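You operate a simulated robot arm through the tools that you are given. There is no shell and no other tool.

You run a simulated robot arm. Do the job below in one go: nothing can be reset, and whatever is moved stays where it is left.

TASK
Comb the wad on the grey pad with the blue paddle, then roll it in the rolling box.
Fine: the paddle goes back; rod in for rolling, out again after.

Only the result counts: the job must be done as asked and must still hold three seconds after the hand-in. Knocking over, shifting, dropping, spilling or breaking anything else fails it.

THE ROBOT
A 7-joint arm with a two-finger parallel gripper, fixed in place. Base frame: the origin is on the floor under the middle of its stand, x ahead of it, y to its left, z up; the work surface is at about z = 780. Readings come in mm, rad, newtons and seconds.
It reaches about 1372 mm from its shoulder. Its first joint turns from -2.601 to 2.601 rad. Payload 3.43 kg.
Tool frame: the origin (TCP) lies between the finger pads and is the grasp point; the fingertips stand 30 mm ahead of it; z points along the fingers, y is the line along which they close. Largest opening 94 mm; finger width 28, thickness 10; the body of the gripper, 50 by 96 mm, starts 55 mm behind the TCP.
Orientation is told as [roll, pitch, yaw] about the base's x, y, z axes, in that order, counted from this pose: with the fingers straight down and closing along the base's y, the tool's x points along the base's -x, its y along +y and its z along -z.

THE INTERFACE
- The arm moves only by the tool step_arm. Its argument "series" is a list of rows, each an object (a shift or turn left out is 0, a gripper value left out holds the last) with "offset": the shift along the tool's x, y, z in mm, a list of three; "rotation": the turn, a rotation vector about the tool's x, y, z in rad, a list of three; "jaw": the finger opening in mm, from 0 to 94. In form: [{"offset": [dx, dy, dz], "rotation": [ax, ay, az], "jaw": jaw}, ...]. A call has 1 to 20 rows; each row is the pose to reach, as a shift and turn from the pose commanded when the call began, along the tool's axes at that moment. A row lasts 0.2 s, in which the tool goes at most 50 mm and 0.15 rad; a call with a longer step from one row to the next is refused whole, and so is a gripper value outside its range. A pose out of reach is approached as far as the arm can. The call stops where the force on the tool passes 90 N (or 10 N more than at its start, if that is more) or the arm is blocked; 0.2 s more then pass. The fingers move at their own pace (about 45 mm/s each) and stop on an object; they squeeze with about 29 N. The grip force told is the motor's: it shows also when the fingers shut on nothing. Time passes only in rows, and 0.2 s behind the last, so rows that repeat a pose let the fingers close. The reply holds the time, the measured pose of the TCP, the force on the tool along the base axes, the opening and the grip force, in the units named above and with some noise, with the torque about the TCP (base axes, N m) and any sound that the robot's microphone picked up, and new pictures: "views" is both (left out), scene, wrist or none.
- Cameras (640 x 400 px; columns grow to the right, rows downward): "scene" is fixed at [400.4, 649.1, 1364.7]; the picture's right is [-0.60, -0.80, 0.00], its down [-0.54, 0.40, -0.74] and it looks along [0.59, -0.45, -0.67] (base axes); focal length 258 px, centre (320, 200). "wrist" rides on the gripper at [76, 14, -103] in the tool frame; the picture's right is [-0.18, 0.98, 0.00], its down [-0.75, -0.14, -0.64] and it looks along [-0.63, -0.12, 0.77] (tool axes); focal length 243 px, centre (320, 200). There is no depth. A picture from a camera that has moved, and an enlarged one, comes with that camera's place and axes in the base frame and with its lens.
- close_up(camera, box): a new picture of the part [left, top, right, bottom] of that camera's present view, enlarged. No time passes.
- job_done(): hands the job in; it is judged then, once.

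Places have to be worked out from the pictures, the camera data and where the tool is seen. Open the gripper and draw the arm clear of the work before you hand the job in, unless the task says otherwise.

The tools are called as a command line: name --argument value ..., lists and objects as JSON in quotes. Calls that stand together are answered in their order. step_arm: Moves the arm, as the interface text tells. Its arguments: {"type":"object","properties":{"series":{"type":"array"},"views":{"type":"string","enum":["both","scene","wrist","none"]}},"required":["series"]} The other tools are called the same way: close_up (camera, box) takes an enlarged picture of a part of a camera's view; job_done () hands the job in.

At the start:

```text
clock: 0.0
position: [961.2, -233.0, 1061.1]
tool_rot: [0.0, 0.0, 0.0]
force: [-0.2, 0.2, -0.7]
torque: [-0.01, -0.02, 0.02]
width: 93.9
grip_force: 0.1
```

scene: 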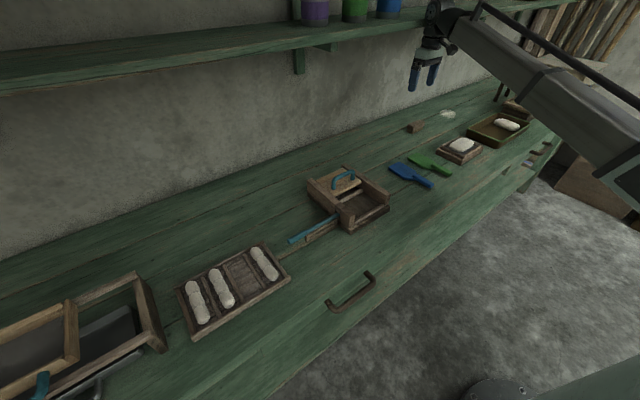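
wrist: 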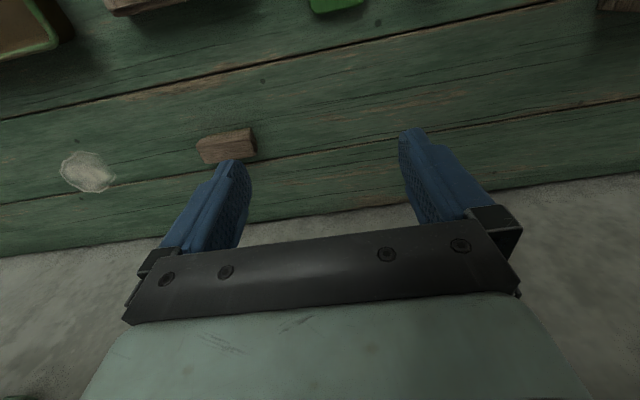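

I start by looking closely at the areas of the scene picture to learn what each object is; no motion yet.

close_up --camera "scene" --box '[380, 90, 560, 202]'

close_up --camera "scene" --box '[270, 150, 430, 250]'

close_up --camera "scene" --box '[0, 220, 300, 400]'

```text
3.56 times, centred on (470, 146) of scene
camera zoom: at [400.4, 649.1, 1364.7], right [-0.6, -0.8, 0.0], down [-0.54, 0.4, -0.74], along [0.59, -0.45, -0.67], focal length 918 px, centre (-213, 392)
```

zoom: 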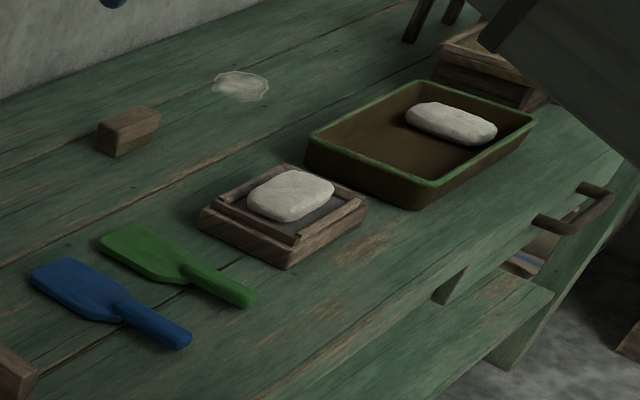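

```text
4.00 times, centred on (350, 200) of scene
camera zoom: at [400.4, 649.1, 1364.7], right [-0.6, -0.8, 0.0], down [-0.54, 0.4, -0.74], along [0.59, -0.45, -0.67], focal length 1032 px, centre (200, 200)
```

zoom: 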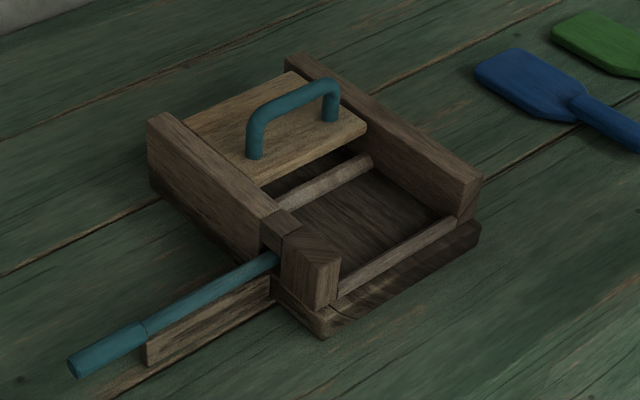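

```text
2.13 times, centred on (150, 310) of scene
camera zoom: at [400.4, 649.1, 1364.7], right [-0.6, -0.8, 0.0], down [-0.54, 0.4, -0.74], along [0.59, -0.45, -0.67], focal length 550 px, centre (683, -35)
```

zoom: 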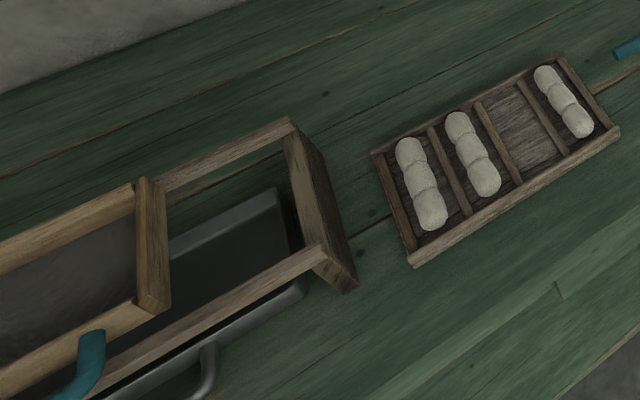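

The scene picture puts the blue paddle near (765,-90), the padded wad near (800,-373) and the rolling box near (840,200). I move the open gripper at height over the rolling box to see it with the wrist camera.

step_arm --series '[{"offset": [18, 42, 0]}, {"offset": [36, 84, 0]}, {"offset": [54, 126, 0]}, {"offset": [72, 168, 0]}, {"offset": [90, 210, 0]}, {"offset": [108, 252, 0]}, {"offset": [126, 294, 0]}, {"offset": [144, 336, 0]}, {"offset": [162, 378, 0]}, {"offset": [180, 420, 0]}]' --views "both"

```text
clock: 2.2
position: [780.3, 188.1, 1064.1]
tool_rot: [0.001, 0.001, -0.001]
force: [-0.1, 0.1, -0.2]
torque: [-0.01, 0.0, 0.01]
width: 94.1
grip_force: 0.0
camera wrist: at [704.2, 201.3, 1166.5], right [0.19, 0.98, 0.0], down [0.75, -0.14, 0.64], along [0.63, -0.12, -0.77], focal length 243 px, centre (320, 200)
```

scene: 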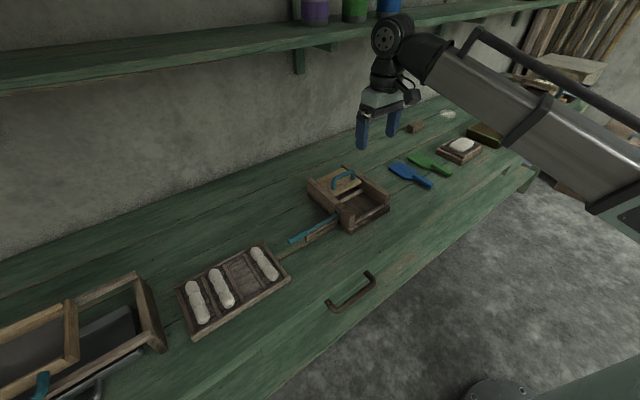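
wrist: 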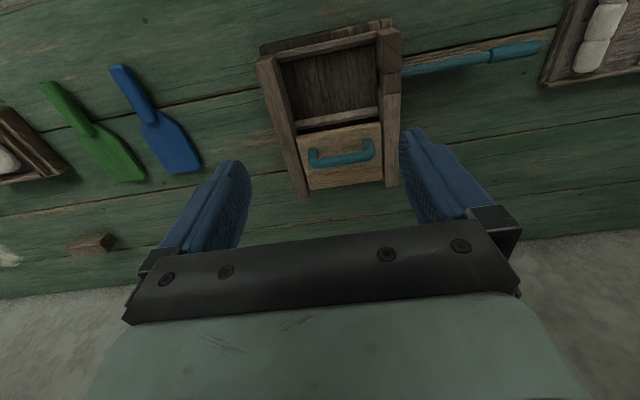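

close_up --camera "wrist" --box '[240, 0, 420, 112]'

close_up --camera "wrist" --box '[240, 90, 420, 202]'

close_up --camera "wrist" --box '[380, 20, 560, 132]'

close_up --camera "wrist" --box '[0, 60, 220, 197]'

```text
3.56 times, centred on (330, 56) of wrist
camera zoom: at [704.2, 201.3, 1166.5], right [0.19, 0.98, 0.0], down [0.75, -0.14, 0.64], along [0.63, -0.12, -0.77], focal length 863 px, centre (284, 712)
```

zoom: 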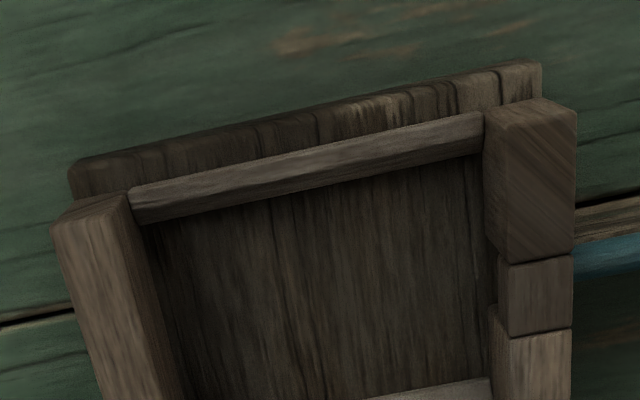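

```text
3.56 times, centred on (330, 146) of wrist
camera zoom: at [704.2, 201.3, 1166.5], right [0.19, 0.98, 0.0], down [0.75, -0.14, 0.64], along [0.63, -0.12, -0.77], focal length 863 px, centre (284, 392)
```

zoom: 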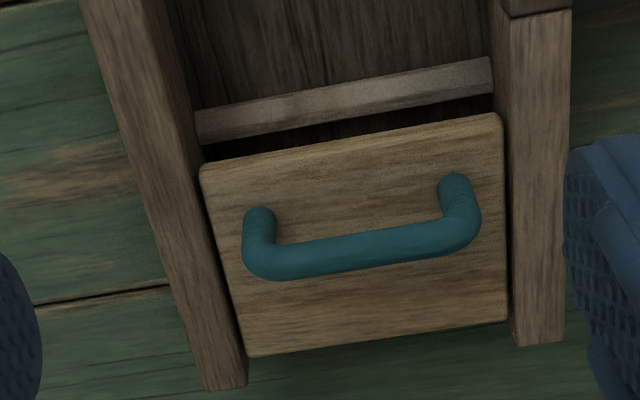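

```text
3.56 times, centred on (470, 76) of wrist
camera zoom: at [704.2, 201.3, 1166.5], right [0.19, 0.98, 0.0], down [0.75, -0.14, 0.64], along [0.63, -0.12, -0.77], focal length 863 px, centre (-213, 641)
```

zoom: 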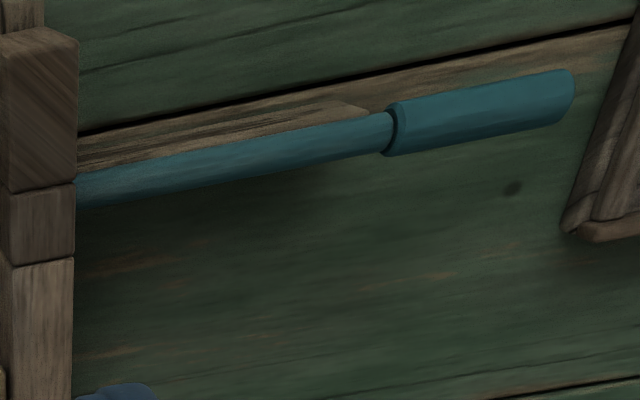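

```text
2.91 times, centred on (110, 128) of wrist
camera zoom: at [704.2, 201.3, 1166.5], right [0.19, 0.98, 0.0], down [0.75, -0.14, 0.64], along [0.63, -0.12, -0.77], focal length 706 px, centre (931, 408)
```

zoom: 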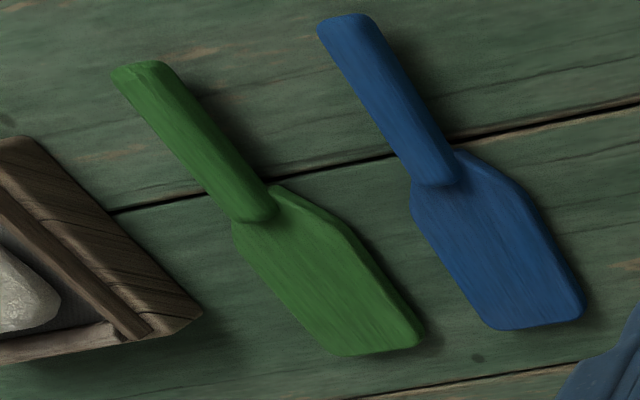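

The wrist view shows the rolling box: lid with teal handle at the far end (handle about (880,200,870)), the well between two slats near x≈804, and the rod lying out along y at x≈804 with its grip from y≈411 to 473. Next I fly over the grey pad for a similar close view.

step_arm --series '[{"offset": [2, -44, 5]}, {"offset": [4, -88, 10]}, {"offset": [6, -132, 15]}, {"offset": [8, -176, 20]}, {"offset": [10, -220, 26]}, {"offset": [12, -264, 32]}, {"offset": [14, -308, 38]}, {"offset": [16, -352, 44]}, {"offset": [18, -396, 50]}, {"offset": [20, -440, 56]}, {"offset": [20, -484, 60]}, {"offset": [20, -528, 64]}]' --views "both"

```text
clock: 4.8
position: [762.0, -340.3, 997.2]
tool_rot: [0.001, 0.0, 0.0]
force: [-0.4, 0.8, -0.3]
torque: [0.0, -0.04, -0.01]
width: 94.1
grip_force: 0.0
camera wrist: at [685.6, -327.1, 1099.1], right [0.18, 0.98, 0.0], down [0.75, -0.14, 0.64], along [0.63, -0.12, -0.77], focal length 243 px, centre (320, 200)
```

scene: 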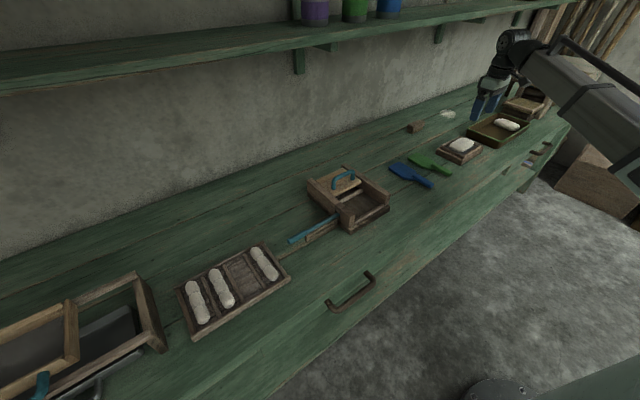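
wrist: 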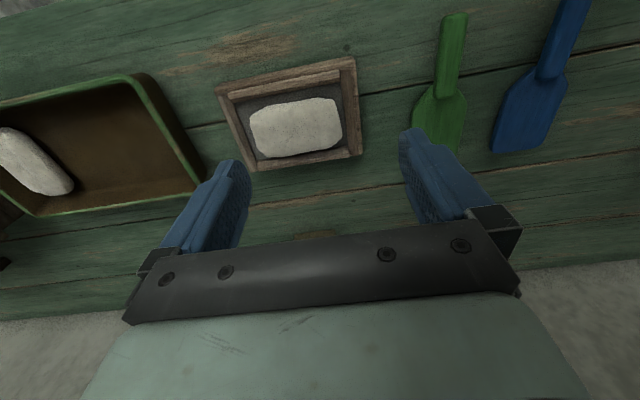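

close_up --camera "wrist" --box '[200, 50, 380, 162]'

close_up --camera "wrist" --box '[400, 0, 620, 137]'

close_up --camera "scene" --box '[380, 130, 500, 205]'

```text
3.56 times, centred on (290, 106) of wrist
camera zoom: at [685.6, -327.1, 1099.1], right [0.18, 0.98, 0.0], down [0.75, -0.14, 0.64], along [0.63, -0.12, -0.77], focal length 863 px, centre (427, 534)
```

zoom: 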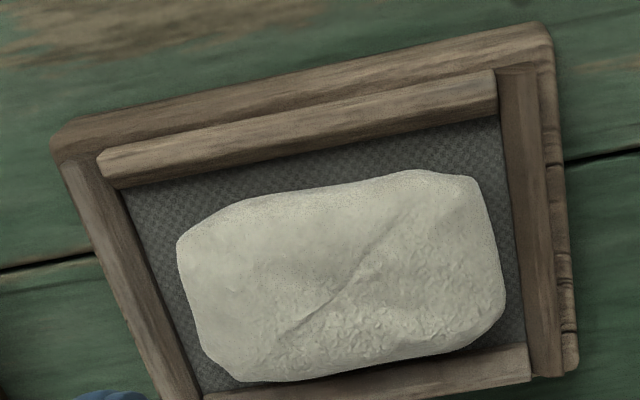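

```text
2.91 times, centred on (510, 68) of wrist
camera zoom: at [685.6, -327.1, 1099.1], right [0.18, 0.98, 0.0], down [0.75, -0.14, 0.64], along [0.63, -0.12, -0.77], focal length 706 px, centre (-233, 582)
```

zoom: 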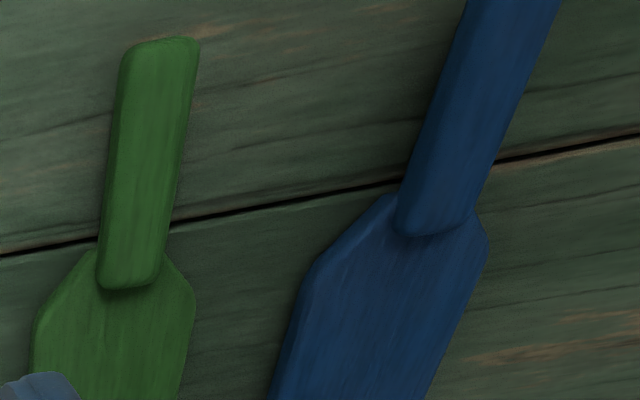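

```text
5.33 times, centred on (440, 168) of scene
camera zoom: at [400.4, 649.1, 1364.7], right [-0.6, -0.8, 0.0], down [-0.54, 0.4, -0.74], along [0.59, -0.45, -0.67], focal length 1376 px, centre (-320, 373)
```

zoom: 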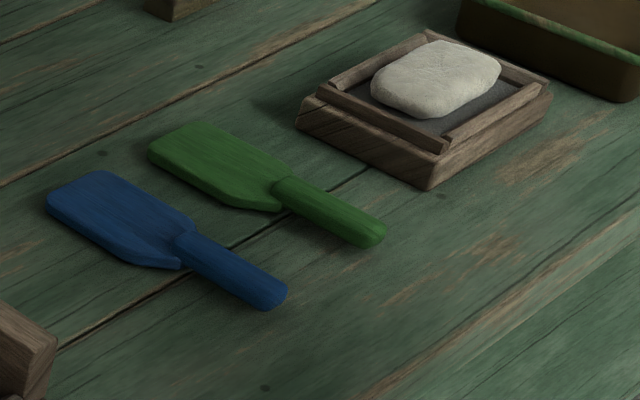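

The wad sits in the framed grey pad, about 110 (y) by 62 mm (x), centred near (803,-379), while the blue paddle's handle runs along x at y≈-84. I move above the blue handle and check alignment.

step_arm --series '[{"offset": [0, 40, 0]}, {"offset": [-1, 84, 10]}, {"offset": [-2, 128, 30]}, {"offset": [-3, 172, 50]}, {"offset": [-3, 214, 70]}, {"offset": [-3, 236, 90]}, {"offset": [-3, 256, 107]}, {"offset": [-3, 256, 107]}]' --views "both"

```text
clock: 6.6
position: [764.2, -85.1, 890.8]
tool_rot: [-0.001, 0.002, 0.0]
force: [0.3, -0.3, 0.2]
torque: [-0.03, 0.05, -0.03]
width: 93.7
grip_force: 0.0
camera wrist: at [687.8, -72.5, 992.6], right [0.18, 0.98, 0.0], down [0.75, -0.14, 0.64], along [0.63, -0.12, -0.77], focal length 243 px, centre (320, 200)
```

scene: 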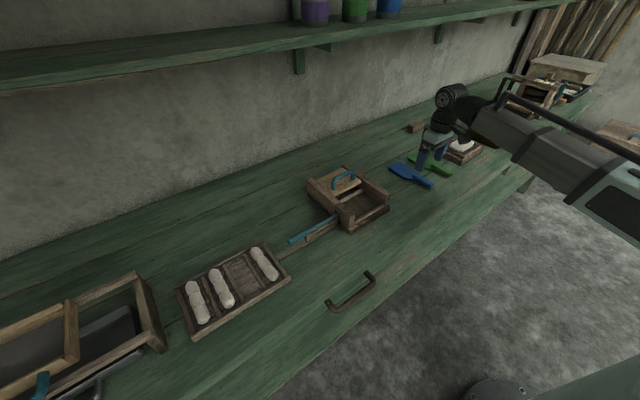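
wrist: 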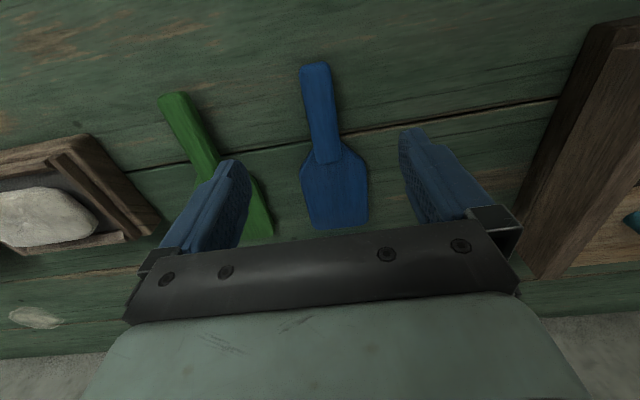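

The gripper is centred on the blue handle (handle x 725–806, y≈-85). I shift slightly toward the blade, go down so the fingertips end about 5 mm above the table, and close.

step_arm --series '[{"offset": [-12, 0, 20]}, {"offset": [-12, 0, 45]}, {"offset": [-12, 0, 62]}, {"offset": [-12, 0, 75]}, {"offset": [-12, 0, 75]}]' --views "wrist"

```text
clock: 7.8
position: [774.2, -85.8, 814.8]
tool_rot: [0.001, 0.0, 0.0]
force: [0.0, -0.6, 0.2]
torque: [-0.02, -0.01, -0.01]
width: 94.1
grip_force: 0.0
camera wrist: at [699.2, -72.5, 917.3], right [0.18, 0.98, 0.0], down [0.75, -0.14, 0.64], along [0.63, -0.12, -0.77], focal length 243 px, centre (320, 200)
```

wrist: 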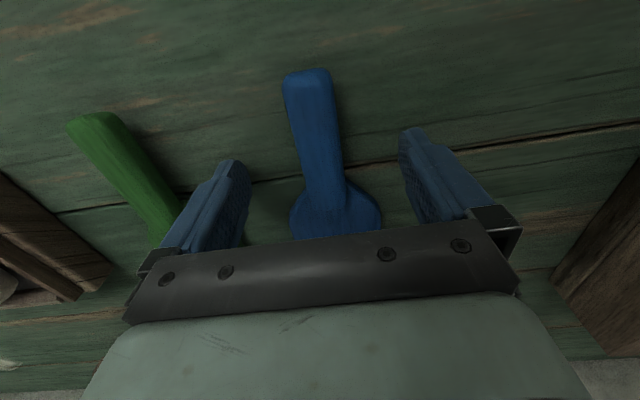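

The fingers straddle the blue handle with clear air beneath; I close on it and let the fingers settle.

step_arm --series '[{"jaw": 10}, {"jaw": 10}, {"jaw": 10}, {"jaw": 10}, {"jaw": 10}, {"jaw": 10}, {"jaw": 10}]' --views "wrist"

```text
clock: 9.4
position: [774.3, -85.7, 815.8]
tool_rot: [-0.001, 0.0, -0.001]
force: [-0.9, 0.1, 0.5]
torque: [0.0, 0.0, 0.01]
width: 23.5
grip_force: 29.1
camera wrist: at [699.2, -72.5, 917.6], right [0.18, 0.98, 0.0], down [0.75, -0.14, 0.64], along [0.63, -0.12, -0.77], focal length 243 px, centre (320, 200)
```

wrist: 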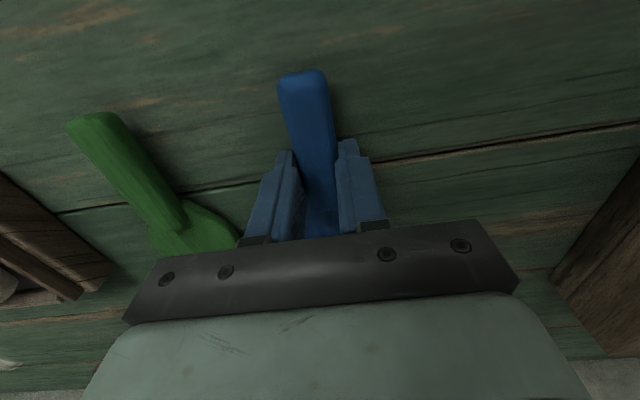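

The handle is gripped at 23.5 mm width with 29 N. I lift it 110 mm and check that it stays level.

step_arm --series '[{"offset": [0, 0, -15]}, {"offset": [0, 0, -40]}, {"offset": [0, 0, -75]}, {"offset": [0, 0, -110]}, {"offset": [0, 0, -110]}]' --views "both"

```text
clock: 10.6
position: [774.0, -84.9, 926.1]
tool_rot: [0.001, -0.001, 0.0]
force: [0.5, -0.5, -1.8]
torque: [-0.01, 0.05, -0.02]
width: 23.1
grip_force: 29.0
camera wrist: at [698.8, -71.5, 1027.6], right [0.18, 0.98, 0.0], down [0.75, -0.14, 0.64], along [0.63, -0.12, -0.77], focal length 243 px, centre (320, 200)
```

scene: 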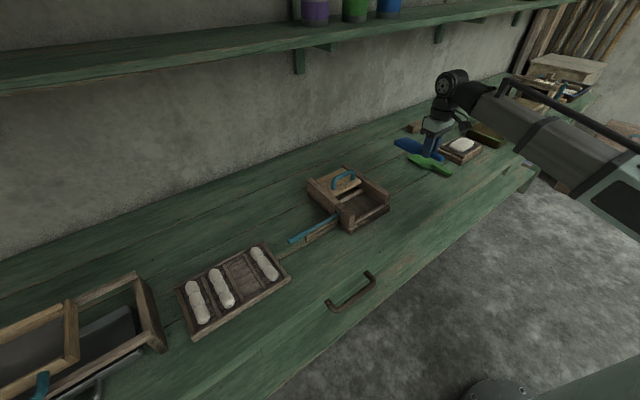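
wrist: 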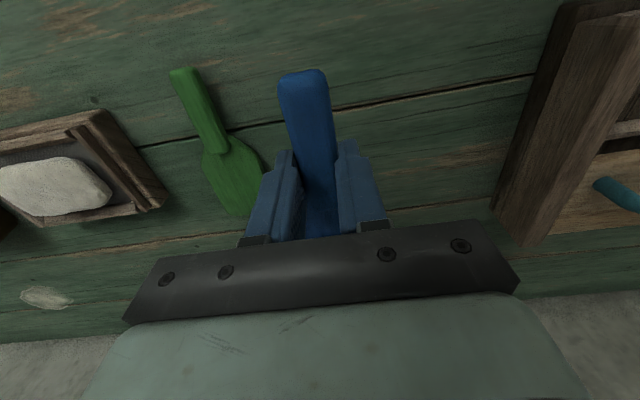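

The paddle is held. I carry it at this height over to the pad so the blade sits above the wad, then look.

step_arm --series '[{"offset": [5, -42, 0]}, {"offset": [10, -84, 0]}, {"offset": [15, -126, 0]}, {"offset": [20, -168, 0]}, {"offset": [25, -210, 0]}, {"offset": [30, -252, 0]}, {"offset": [35, -294, 0]}, {"offset": [35, -294, 0]}]' --views "both"

close_up --camera "scene" --box '[400, 90, 520, 165]'

```text
clock: 12.4
position: [741.2, -378.7, 926.9]
tool_rot: [0.002, -0.001, 0.0]
force: [0.4, 0.0, -0.2]
torque: [0.05, 0.05, 0.0]
width: 23.1
grip_force: 28.6
camera wrist: at [664.6, -366.3, 1028.4], right [0.18, 0.98, 0.0], down [0.75, -0.14, 0.64], along [0.63, -0.12, -0.77], focal length 243 px, centre (320, 200)
```

scene: 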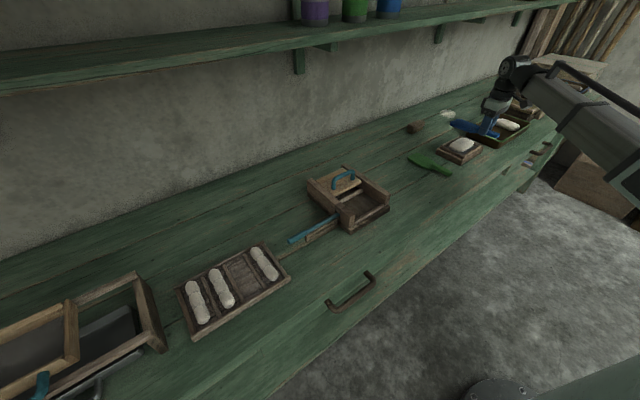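
wrist: 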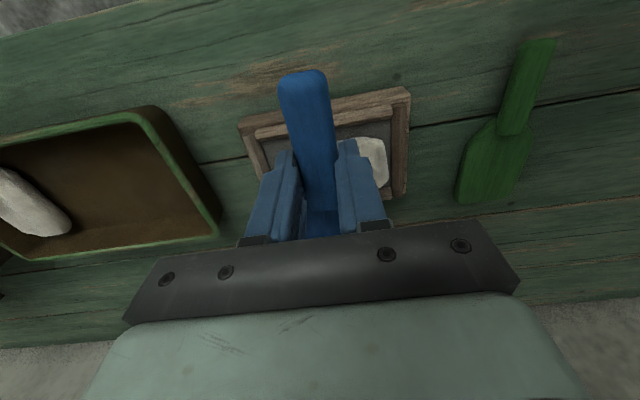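

```text
5.33 times, centred on (460, 128) of scene
camera zoom: at [400.4, 649.1, 1364.7], right [-0.6, -0.8, 0.0], down [-0.54, 0.4, -0.74], along [0.59, -0.45, -0.67], focal length 1376 px, centre (-427, 587)
```

zoom: 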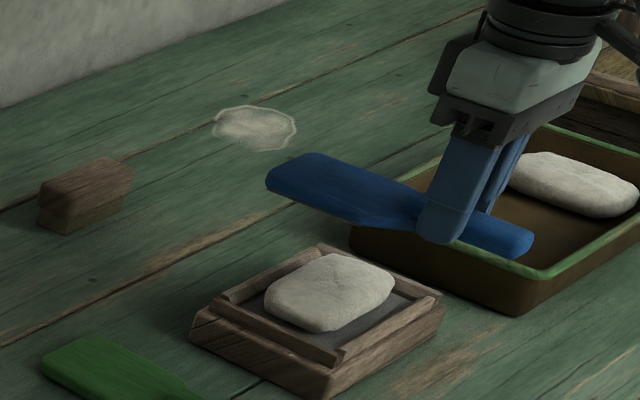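

The blade is level and above the wad. I descend to just above the estimated wad top (paddle underside is 35 mm under the TCP).

step_arm --series '[{"offset": [0, 0, 25]}, {"offset": [0, 0, 45]}, {"offset": [0, 0, 58]}, {"offset": [0, 0, 58]}]' --views "scene"

close_up --camera "scene" --box '[400, 90, 520, 165]'

```text
clock: 13.4
position: [741.4, -377.8, 869.4]
tool_rot: [-0.001, -0.002, -0.001]
force: [-2.9, 0.1, 15.2]
torque: [0.02, -0.79, -0.01]
width: 23.5
grip_force: 29.1
```

scene: 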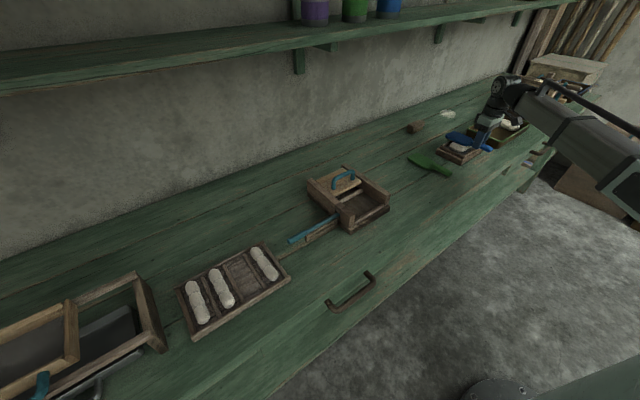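

```text
5.33 times, centred on (460, 128) of scene
camera zoom: at [400.4, 649.1, 1364.7], right [-0.6, -0.8, 0.0], down [-0.54, 0.4, -0.74], along [0.59, -0.45, -0.67], focal length 1376 px, centre (-427, 587)
```

zoom: 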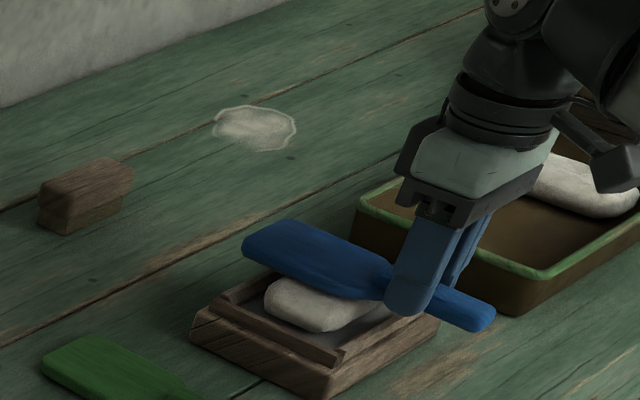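

Contact already: 15 N upward, so the wad top is about z≈835. I ease up about 1.5 mm and pull the paddle toward its handle (−x) for a first comb stroke.

step_arm --series '[{"offset": [0, 0, -1.5]}, {"offset": [9, 0, -1.5]}, {"offset": [18, 0, -1.5]}, {"offset": [27, 0, -1.5]}, {"offset": [36, 0, -1.5]}, {"offset": [45, 0, -1.5]}]' --views "both"

close_up --camera "scene" --box '[400, 90, 520, 165]'

```text
clock: 14.8
position: [695.9, -378.4, 870.7]
tool_rot: [-0.001, 0.001, 0.001]
force: [-0.4, -0.7, -0.8]
torque: [0.02, 0.08, -0.01]
width: 23.3
grip_force: 29.1
camera wrist: at [619.3, -365.6, 971.8], right [0.18, 0.98, 0.0], down [0.75, -0.14, 0.64], along [0.63, -0.12, -0.77], focal length 243 px, centre (320, 200)
```

scene: 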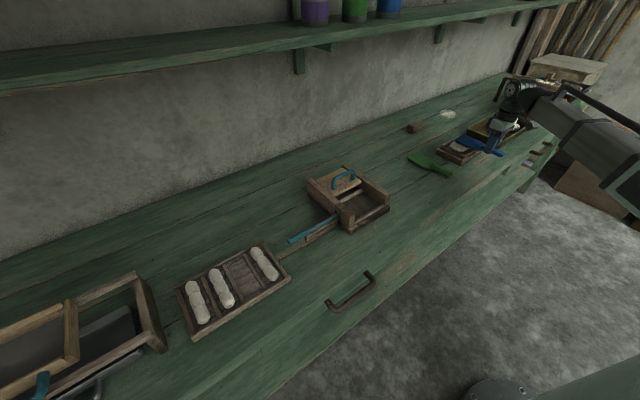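
wrist: 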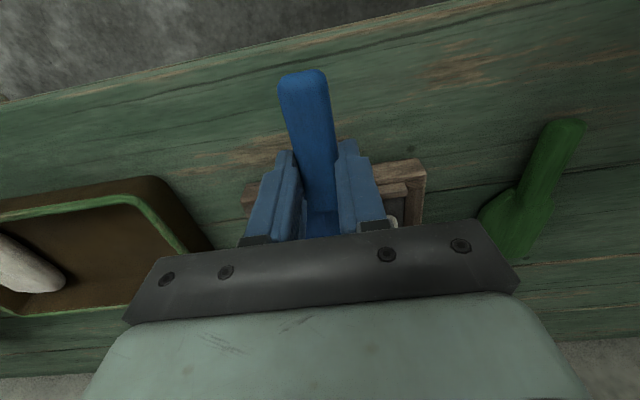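

```text
5.33 times, centred on (460, 128) of scene
camera zoom: at [400.4, 649.1, 1364.7], right [-0.6, -0.8, 0.0], down [-0.54, 0.4, -0.74], along [0.59, -0.45, -0.67], focal length 1376 px, centre (-427, 587)
```

zoom: 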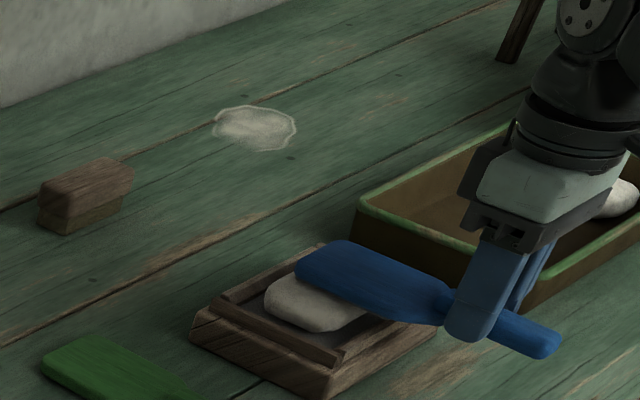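

No contact force at the end of that stroke, so I was riding too high. From here I lower in 1 mm steps to find firm contact again.

step_arm --series '[{"offset": [0, 0, 1]}, {"offset": [0, 0, 2]}]' --views "none"

```text
clock: 15.4
position: [695.1, -378.5, 867.5]
tool_rot: [0.001, -0.003, 0.001]
force: [-1.6, -0.5, 9.4]
torque: [-0.04, -0.88, -0.02]
width: 23.4
grip_force: 29.1
```

Now 9.4 N of contact about 94 mm ahead, i.e. on the wad. I keep that pressure and stroke forward 45 mm, then back, reading the force.

step_arm --series '[{"offset": [-9, 0, 0]}, {"offset": [-18, 0, 0]}, {"offset": [-27, 0, 0]}, {"offset": [-36, 0, -0.5]}, {"offset": [-45, 0, -0.5]}]' --views "scene"

close_up --camera "scene" --box '[400, 90, 520, 165]'

```text
clock: 16.6
position: [739.9, -379.2, 867.4]
tool_rot: [0.0, -0.001, -0.001]
force: [-5.9, -1.0, 13.5]
torque: [-0.01, -0.5, -0.04]
width: 23.4
grip_force: 28.9
```

scene: 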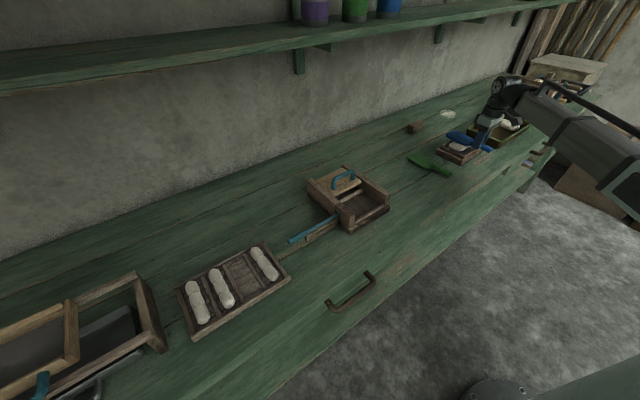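

```text
5.33 times, centred on (460, 128) of scene
camera zoom: at [400.4, 649.1, 1364.7], right [-0.6, -0.8, 0.0], down [-0.54, 0.4, -0.74], along [0.59, -0.45, -0.67], focal length 1376 px, centre (-427, 587)
```

zoom: 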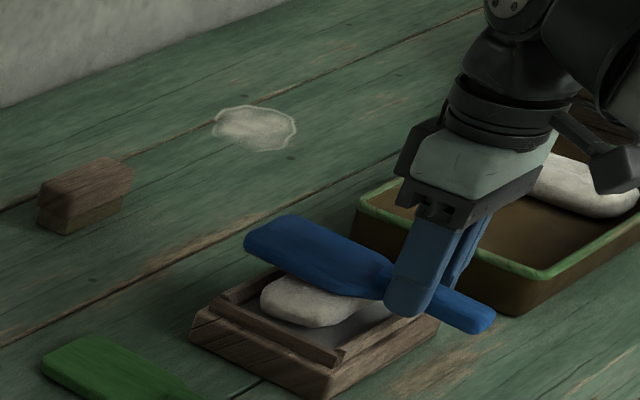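

Good contact with friction (13.5 N down-press, 5.9 N drag). Now the pull-back stroke at the same depth.

step_arm --series '[{"offset": [9, 0, 0]}, {"offset": [18, 0, 0.3]}, {"offset": [27, 0, 0.6]}, {"offset": [36, 0, 0.8]}, {"offset": [45, 0, 1]}]' --views "scene"

close_up --camera "scene" --box '[400, 90, 520, 165]'

```text
clock: 17.8
position: [695.2, -378.6, 866.0]
tool_rot: [0.0, 0.001, -0.001]
force: [-0.3, -0.1, -0.7]
torque: [0.0, 0.06, 0.01]
width: 23.5
grip_force: 28.5
```

scene: 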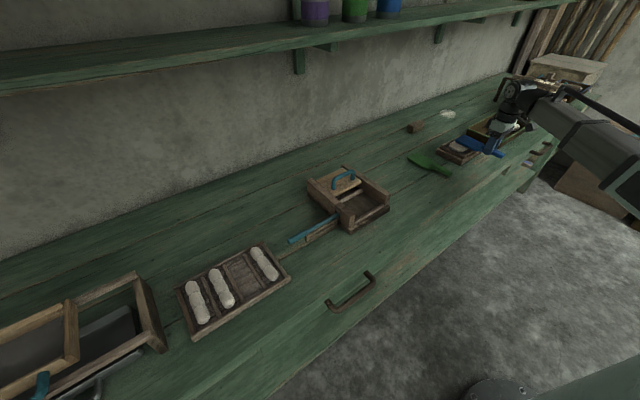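

```text
5.33 times, centred on (460, 128) of scene
camera zoom: at [400.4, 649.1, 1364.7], right [-0.6, -0.8, 0.0], down [-0.54, 0.4, -0.74], along [0.59, -0.45, -0.67], focal length 1376 px, centre (-427, 587)
```

zoom: 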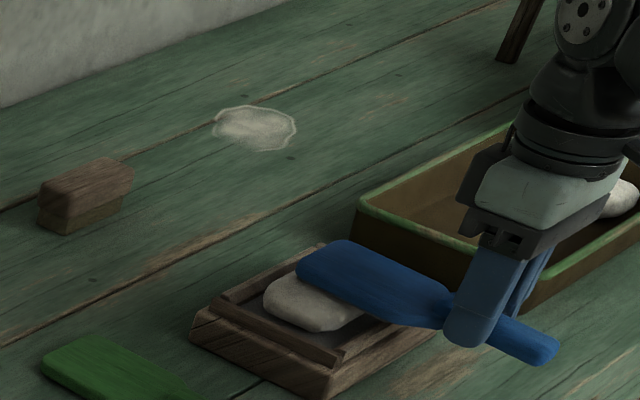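

Contact was lost at the near end because the blade has tipped up slightly in the grip. I lift the paddle and look at the wad to see whether the strokes changed it.

step_arm --series '[{"offset": [0, 0, -15]}, {"offset": [15, 0, -45]}, {"offset": [50, 0, -75]}, {"offset": [80, 0, -75]}, {"offset": [80, 0, -75]}]' --views "both"

close_up --camera "scene" --box '[400, 90, 520, 165]'

```text
clock: 19.0
position: [614.3, -378.2, 941.9]
tool_rot: [0.001, -0.001, -0.001]
force: [-0.3, 0.2, -1.4]
torque: [0.01, 0.05, -0.01]
width: 23.3
grip_force: 29.2
camera wrist: at [538.4, -365.6, 1043.4], right [0.18, 0.98, 0.0], down [0.75, -0.14, 0.64], along [0.63, -0.12, -0.77], focal length 243 px, centre (320, 200)
```

scene: 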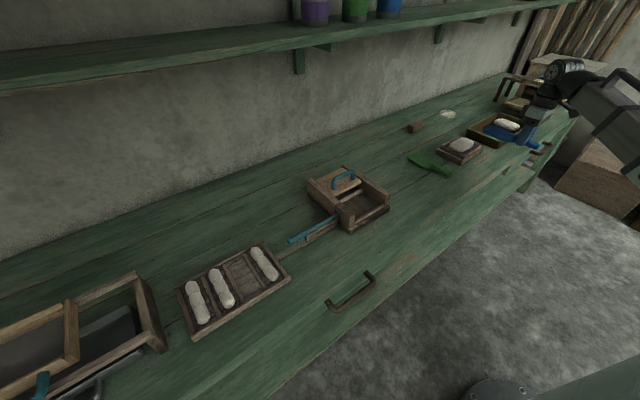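
wrist: 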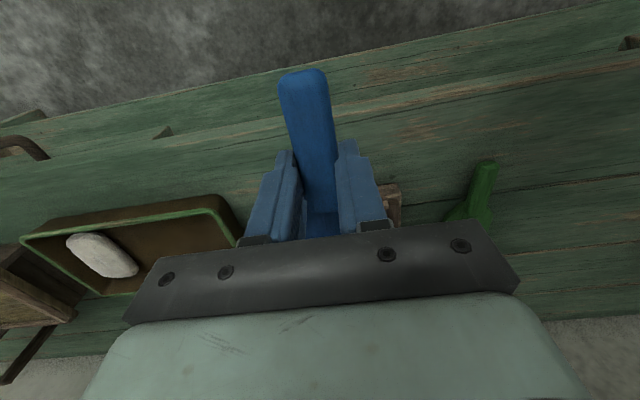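

```text
5.33 times, centred on (460, 128) of scene
camera zoom: at [400.4, 649.1, 1364.7], right [-0.6, -0.8, 0.0], down [-0.54, 0.4, -0.74], along [0.59, -0.45, -0.67], focal length 1376 px, centre (-427, 587)
```

zoom: 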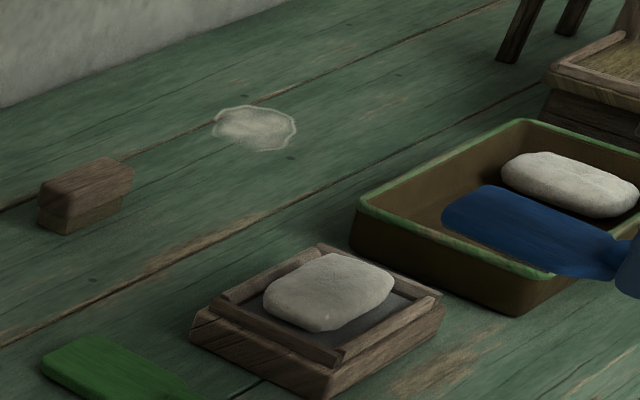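

The wad looks greyer and smoother than before, so combing is registering, but I want firm full strokes. I return over the wad with the blade pitched down 0.04 rad to cancel its tip-up, and go down to just above contact.

step_arm --series '[{"offset": [-45, 0, 0], "rotation": [0, 0.02, 0]}, {"offset": [-90, 0, 20], "rotation": [0, 0.04, 0]}, {"offset": [-127, 0, 40], "rotation": [0, 0.04, 0]}, {"offset": [-127, 0, 62], "rotation": [0, 0.04, 0]}, {"offset": [-127, 0, 68], "rotation": [0, 0.04, 0]}, {"offset": [-127, 0, 68], "rotation": [0, 0.04, 0]}]' --views "none"

```text
clock: 20.4
position: [742.5, -379.6, 875.2]
tool_rot: [-0.001, 0.04, -0.001]
force: [-0.2, -0.2, -0.9]
torque: [-0.03, 0.05, -0.01]
width: 23.5
grip_force: 28.7
```

No contact yet at z=875; I lower in small steps.

step_arm --series '[{"offset": [0, 0, 2]}, {"offset": [0, 0, 4]}]' --views "none"

```text
clock: 21.0
position: [741.0, -378.6, 868.9]
tool_rot: [0.002, 0.041, 0.001]
force: [0.6, 0.5, -0.9]
torque: [0.0, 0.07, -0.03]
width: 23.5
grip_force: 29.3
```

step_arm --series '[{"offset": [0, 0, 1.5]}, {"offset": [0, 0, 3]}]' --views "none"

```text
clock: 21.6
position: [741.1, -379.3, 867.5]
tool_rot: [-0.001, 0.037, -0.001]
force: [-0.4, -1.7, 15.0]
torque: [-0.03, -0.83, -0.03]
width: 23.2
grip_force: 29.1
```

Firm contact now (15 N, centred on the wad). I pull back 45 mm while following down slightly.

step_arm --series '[{"offset": [8, 0, 0]}, {"offset": [16, 0, 0.3]}, {"offset": [24, 0, 0.6]}, {"offset": [32, 0, 0.9]}, {"offset": [40, 0, 1.2]}]' --views "none"

```text
clock: 22.8
position: [702.2, -379.3, 867.6]
tool_rot: [0.0, 0.04, 0.0]
force: [0.0, -0.8, -0.9]
torque: [0.03, 0.07, 0.02]
width: 23.3
grip_force: 29.0
```

Contact lost during the pull; I lower again at this end until I feel the wad.

step_arm --series '[{"offset": [0, 0, 1.5]}, {"offset": [0, 0, 3]}]' --views "scene"

close_up --camera "scene" --box '[420, 110, 510, 166]'

```text
clock: 23.4
position: [701.3, -379.9, 864.4]
tool_rot: [0.0, 0.038, 0.0]
force: [-0.9, 1.4, 8.6]
torque: [0.03, -0.91, 0.08]
width: 23.3
grip_force: 29.1
```

scene: 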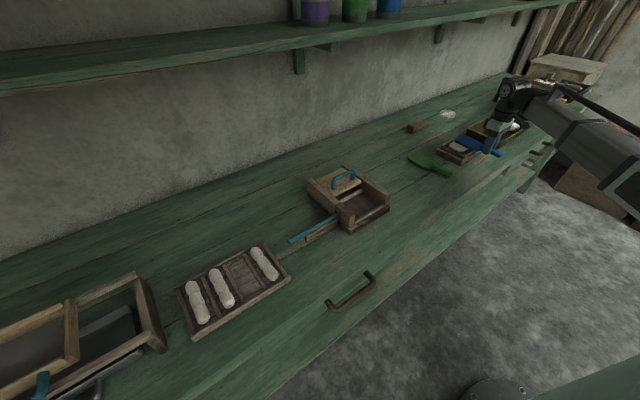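

```text
7.11 times, centred on (465, 138) of scene
camera zoom: at [400.4, 649.1, 1364.7], right [-0.6, -0.8, 0.0], down [-0.54, 0.4, -0.74], along [0.59, -0.45, -0.67], focal length 1835 px, centre (-711, 641)
```

zoom: 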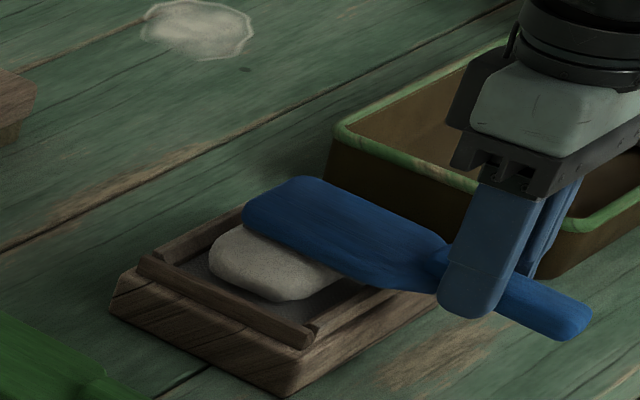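

Contact again (8.6 N, 106 mm ahead). I do a forward stroke at this depth and then a pull stroke that follows the tilt by lowering about 3 mm.

step_arm --series '[{"offset": [-8, 0, -0.5]}, {"offset": [-16, 0, -1]}, {"offset": [-24, 0, -1.5]}, {"offset": [-32, 0, -2]}, {"offset": [-40, 0, -2]}]' --views "none"

```text
clock: 24.6
position: [742.0, -379.9, 865.2]
tool_rot: [0.0, 0.04, -0.001]
force: [-7.5, -0.8, 15.9]
torque: [0.09, -0.59, -0.03]
width: 23.2
grip_force: 28.7
```

step_arm --series '[{"offset": [8, 0, 0.6]}, {"offset": [16, 0, 1.2]}, {"offset": [24, 0, 1.8]}, {"offset": [32, 0, 2.4]}, {"offset": [40, 0, 3]}]' --views "none"

```text
clock: 25.8
position: [703.0, -378.2, 862.9]
tool_rot: [0.001, 0.039, 0.002]
force: [-0.1, -0.8, -0.9]
torque: [0.02, 0.06, -0.02]
width: 23.4
grip_force: 28.9
```

The pull end lost contact again since the blade slips up in the grip during forward strokes. I lift away, look at the wad's state, and measure the blade's tilt.

step_arm --series '[{"offset": [0, 0, -15]}, {"offset": [20, 0, -45]}, {"offset": [55, 0, -75]}, {"offset": [88, 0, -78]}, {"offset": [88, 0, -78]}]' --views "scene"

close_up --camera "scene" --box '[400, 90, 520, 165]'

close_up --camera "scene" --box '[470, 100, 566, 160]'

```text
clock: 27.0
position: [618.5, -378.6, 947.9]
tool_rot: [0.0, 0.038, 0.0]
force: [0.0, -0.4, -0.6]
torque: [0.0, 0.05, -0.01]
width: 23.3
grip_force: 29.0
```

scene: 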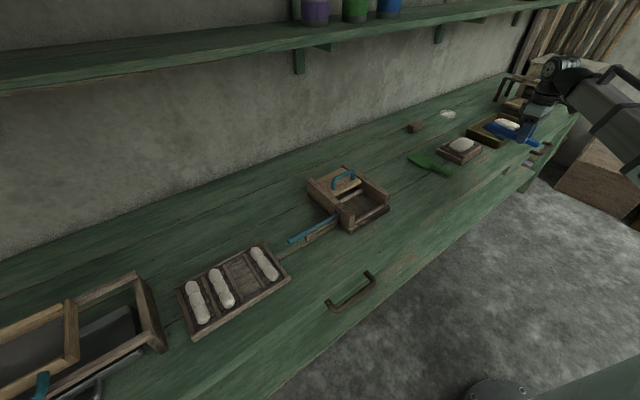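

```text
5.33 times, centred on (460, 128) of scene
camera zoom: at [400.4, 649.1, 1364.7], right [-0.6, -0.8, 0.0], down [-0.54, 0.4, -0.74], along [0.59, -0.45, -0.67], focal length 1376 px, centre (-427, 587)
```

zoom: 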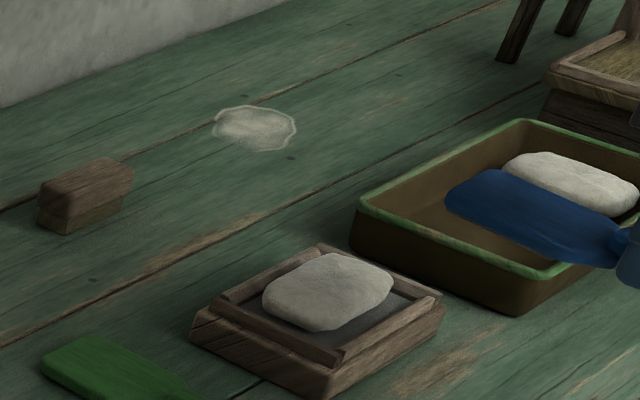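

```text
6.67 times, centred on (518, 130) of scene
camera zoom: at [400.4, 649.1, 1364.7], right [-0.6, -0.8, 0.0], down [-0.54, 0.4, -0.74], along [0.59, -0.45, -0.67], focal length 1720 px, centre (-1000, 667)
```

zoom: 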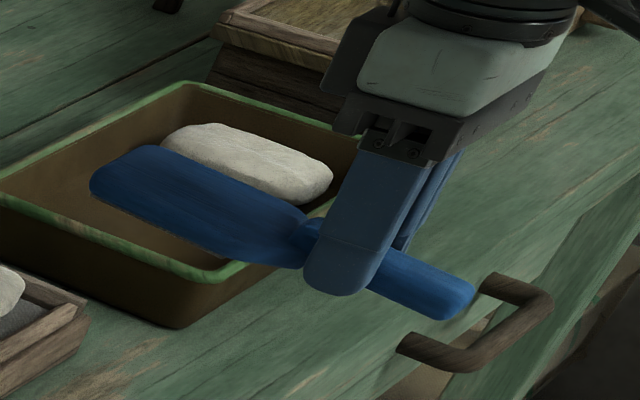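

I'd like a sharper look at the wad, so I place the wrist camera beside it with the paddle out of the line of sight.

step_arm --series '[{"offset": [-30, 30, 0]}, {"offset": [-60, 60, 0]}, {"offset": [-90, 90, 0]}, {"offset": [-120, 110, 0]}, {"offset": [-120, 110, 0]}]' --views "wrist"

close_up --camera "wrist" --box '[60, 80, 300, 230]'

```text
clock: 28.2
position: [738.3, -268.4, 941.0]
tool_rot: [0.0, 0.04, -0.001]
force: [-0.1, -0.4, -0.2]
torque: [0.0, 0.08, -0.01]
width: 23.3
grip_force: 28.6
camera wrist: at [667.3, -255.9, 1046.5], right [0.18, 0.98, -0.01], down [0.78, -0.14, 0.61], along [0.6, -0.12, -0.79], focal length 243 px, centre (320, 200)
```

wrist: 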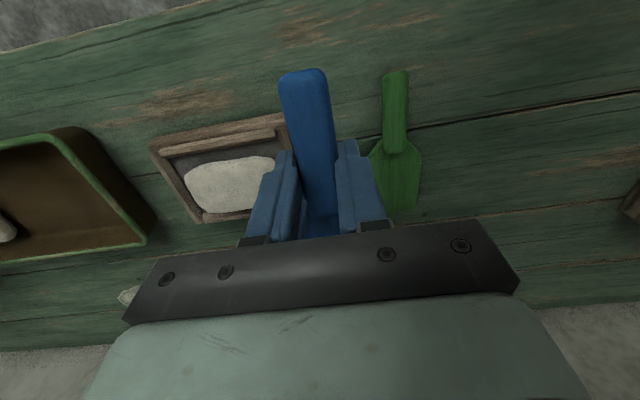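

```text
2.67 times, centred on (180, 155) of wrist
camera zoom: at [667.3, -255.9, 1046.5], right [0.18, 0.98, -0.01], down [0.78, -0.14, 0.61], along [0.6, -0.12, -0.79], focal length 647 px, centre (693, 320)
```

zoom: 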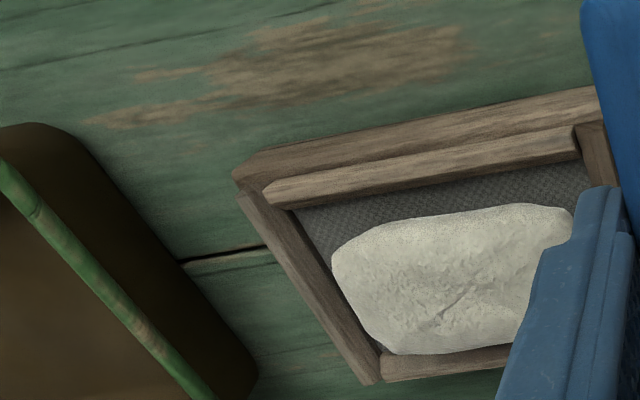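

The wad lies flat, still against the frame, much as before but with softened creases. My contact heights suggest the blade is tilted up about 0.1 rad in the grip, so I go back over the wad with 0.12 rad of pitch to make the blade flat.

step_arm --series '[{"offset": [0, -45, 0], "rotation": [0, 0.04, 0]}, {"offset": [0, -90, 0], "rotation": [0, 0.08, 0]}, {"offset": [-3, -111, 20], "rotation": [0, 0.08, 0]}, {"offset": [-5, -111, 40], "rotation": [0, 0.08, 0]}, {"offset": [-5, -111, 60], "rotation": [0, 0.08, 0]}, {"offset": [-5, -111, 60], "rotation": [0, 0.08, 0]}]' --views "scene"

close_up --camera "scene" --box '[420, 110, 510, 166]'

```text
clock: 29.6
position: [738.8, -378.9, 879.2]
tool_rot: [0.0, 0.119, -0.001]
force: [0.7, -0.1, -1.0]
torque: [-0.02, 0.08, 0.0]
width: 23.1
grip_force: 28.8
```

scene: 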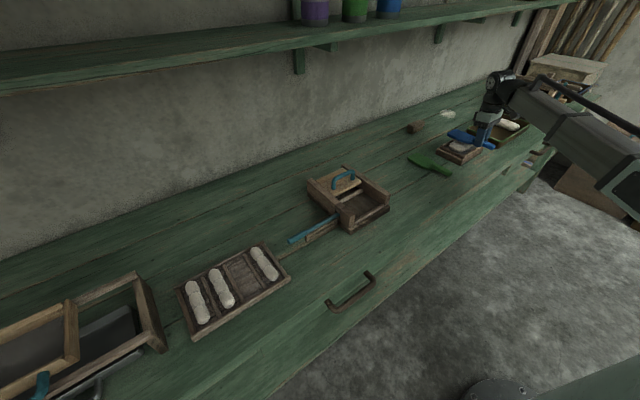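

```text
7.11 times, centred on (465, 138) of scene
camera zoom: at [400.4, 649.1, 1364.7], right [-0.6, -0.8, 0.0], down [-0.54, 0.4, -0.74], along [0.59, -0.45, -0.67], focal length 1835 px, centre (-711, 641)
```

zoom: 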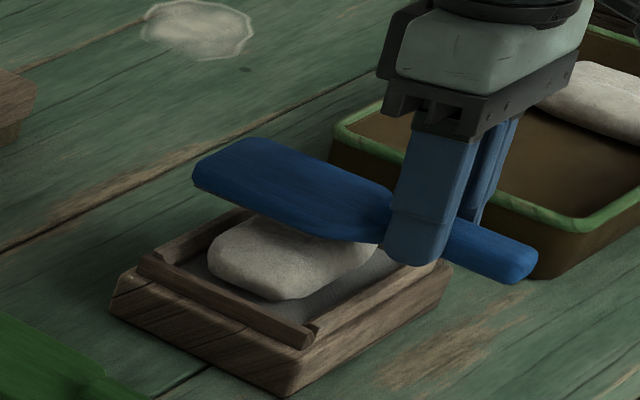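

Blade still just clear. I lower straight down in small steps (compensating the pitch in tool axes) until contact.

step_arm --series '[{"offset": [-0.4, 0, 3]}, {"offset": [-0.7, 0, 5.5]}]' --views "none"

```text
clock: 30.2
position: [739.7, -380.5, 874.1]
tool_rot: [0.0, 0.12, -0.001]
force: [-0.1, -0.2, -1.1]
torque: [-0.01, 0.02, -0.03]
width: 23.4
grip_force: 29.1
```

Still no contact at z=874; two more small steps down.

step_arm --series '[{"offset": [-0.2, 0, 1.5]}, {"offset": [-0.4, 0, 3]}]' --views "none"

```text
clock: 30.8
position: [739.4, -379.0, 870.8]
tool_rot: [0.0, 0.121, 0.002]
force: [-0.1, -0.2, -0.3]
torque: [0.0, 0.04, 0.04]
width: 23.0
grip_force: 29.2
```

Still free; one more pair of 1 mm steps.

step_arm --series '[{"offset": [-0.1, 0, 1]}, {"offset": [-0.25, 0, 2]}]' --views "none"

```text
clock: 31.4
position: [739.4, -380.4, 868.3]
tool_rot: [0.001, 0.122, -0.001]
force: [0.6, -0.2, -0.8]
torque: [-0.02, 0.04, 0.02]
width: 23.1
grip_force: 28.8
```

Still no contact at 868.3, so either the wad is flatter or the blade tilts more than I thought; I continue down 2 mm.

step_arm --series '[{"offset": [-0.1, 0, 1]}, {"offset": [-0.25, 0, 2]}]' --views "scene"

close_up --camera "scene" --box '[420, 110, 510, 166]'

```text
clock: 32.0
position: [738.0, -379.6, 867.8]
tool_rot: [-0.001, 0.118, 0.0]
force: [0.1, -0.7, 4.9]
torque: [0.01, -0.38, -0.01]
width: 23.3
grip_force: 29.0
```

scene: 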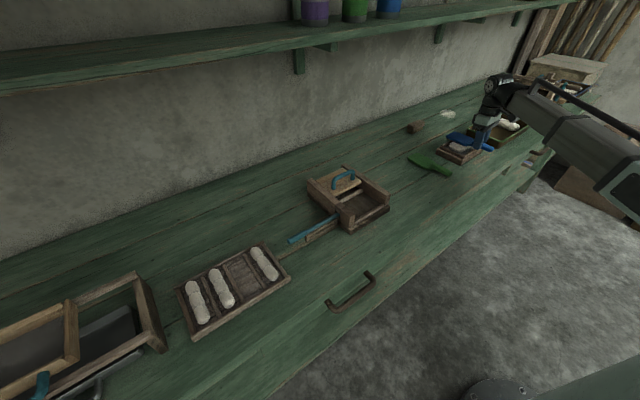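

```text
7.11 times, centred on (465, 138) of scene
camera zoom: at [400.4, 649.1, 1364.7], right [-0.6, -0.8, 0.0], down [-0.54, 0.4, -0.74], along [0.59, -0.45, -0.67], focal length 1835 px, centre (-711, 641)
```

zoom: 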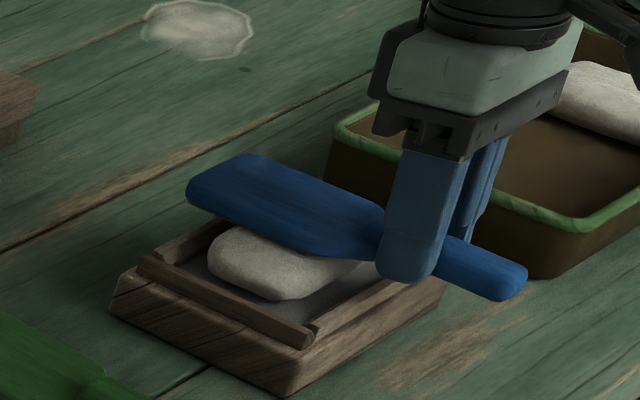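

Contact 4.9 N, 78 mm ahead – blade now lies flat on the wad. I press ~0.8 mm more and pull 40 mm at constant height.

step_arm --series '[{"offset": [-0.1, 0, 0.8]}, {"offset": [7.8, 0, 1.76]}, {"offset": [15.8, 0, 2.72]}, {"offset": [23.7, 0, 3.68]}, {"offset": [31.7, 0, 4.64]}, {"offset": [39.6, 0, 5.6]}]' --views "none"

```text
clock: 33.4
position: [699.4, -379.9, 865.3]
tool_rot: [-0.001, 0.121, 0.0]
force: [-0.3, -0.3, -1.2]
torque: [-0.04, 0.05, -0.02]
width: 22.9
grip_force: 29.1
```

Contact is lost again although I did not rise. I probe down here to locate the wad surface.

step_arm --series '[{"offset": [-0.1, 0, 1]}, {"offset": [-0.25, 0, 2]}]' --views "none"

```text
clock: 34.0
position: [698.4, -380.2, 865.4]
tool_rot: [0.0, 0.119, 0.0]
force: [-0.4, -0.9, 5.5]
torque: [-0.04, -0.59, -0.06]
width: 23.0
grip_force: 28.9
```

Wad surface found again (5.5 N about 800 in x). I stroke forward 40 mm rising ~1.5 mm so the pressure stays modest.

step_arm --series '[{"offset": [-7.9, 0, -1.25]}, {"offset": [-15.8, 0, -2.5]}, {"offset": [-23.7, 0, -3.75]}, {"offset": [-31.6, 0, -5.0]}, {"offset": [-39.5, 0, -6.3]}]' --views "none"

```text
clock: 35.2
position: [738.6, -378.4, 865.5]
tool_rot: [-0.001, 0.119, 0.0]
force: [-8.4, 0.8, 17.3]
torque: [0.24, -0.69, 0.09]
width: 23.1
grip_force: 28.9
```

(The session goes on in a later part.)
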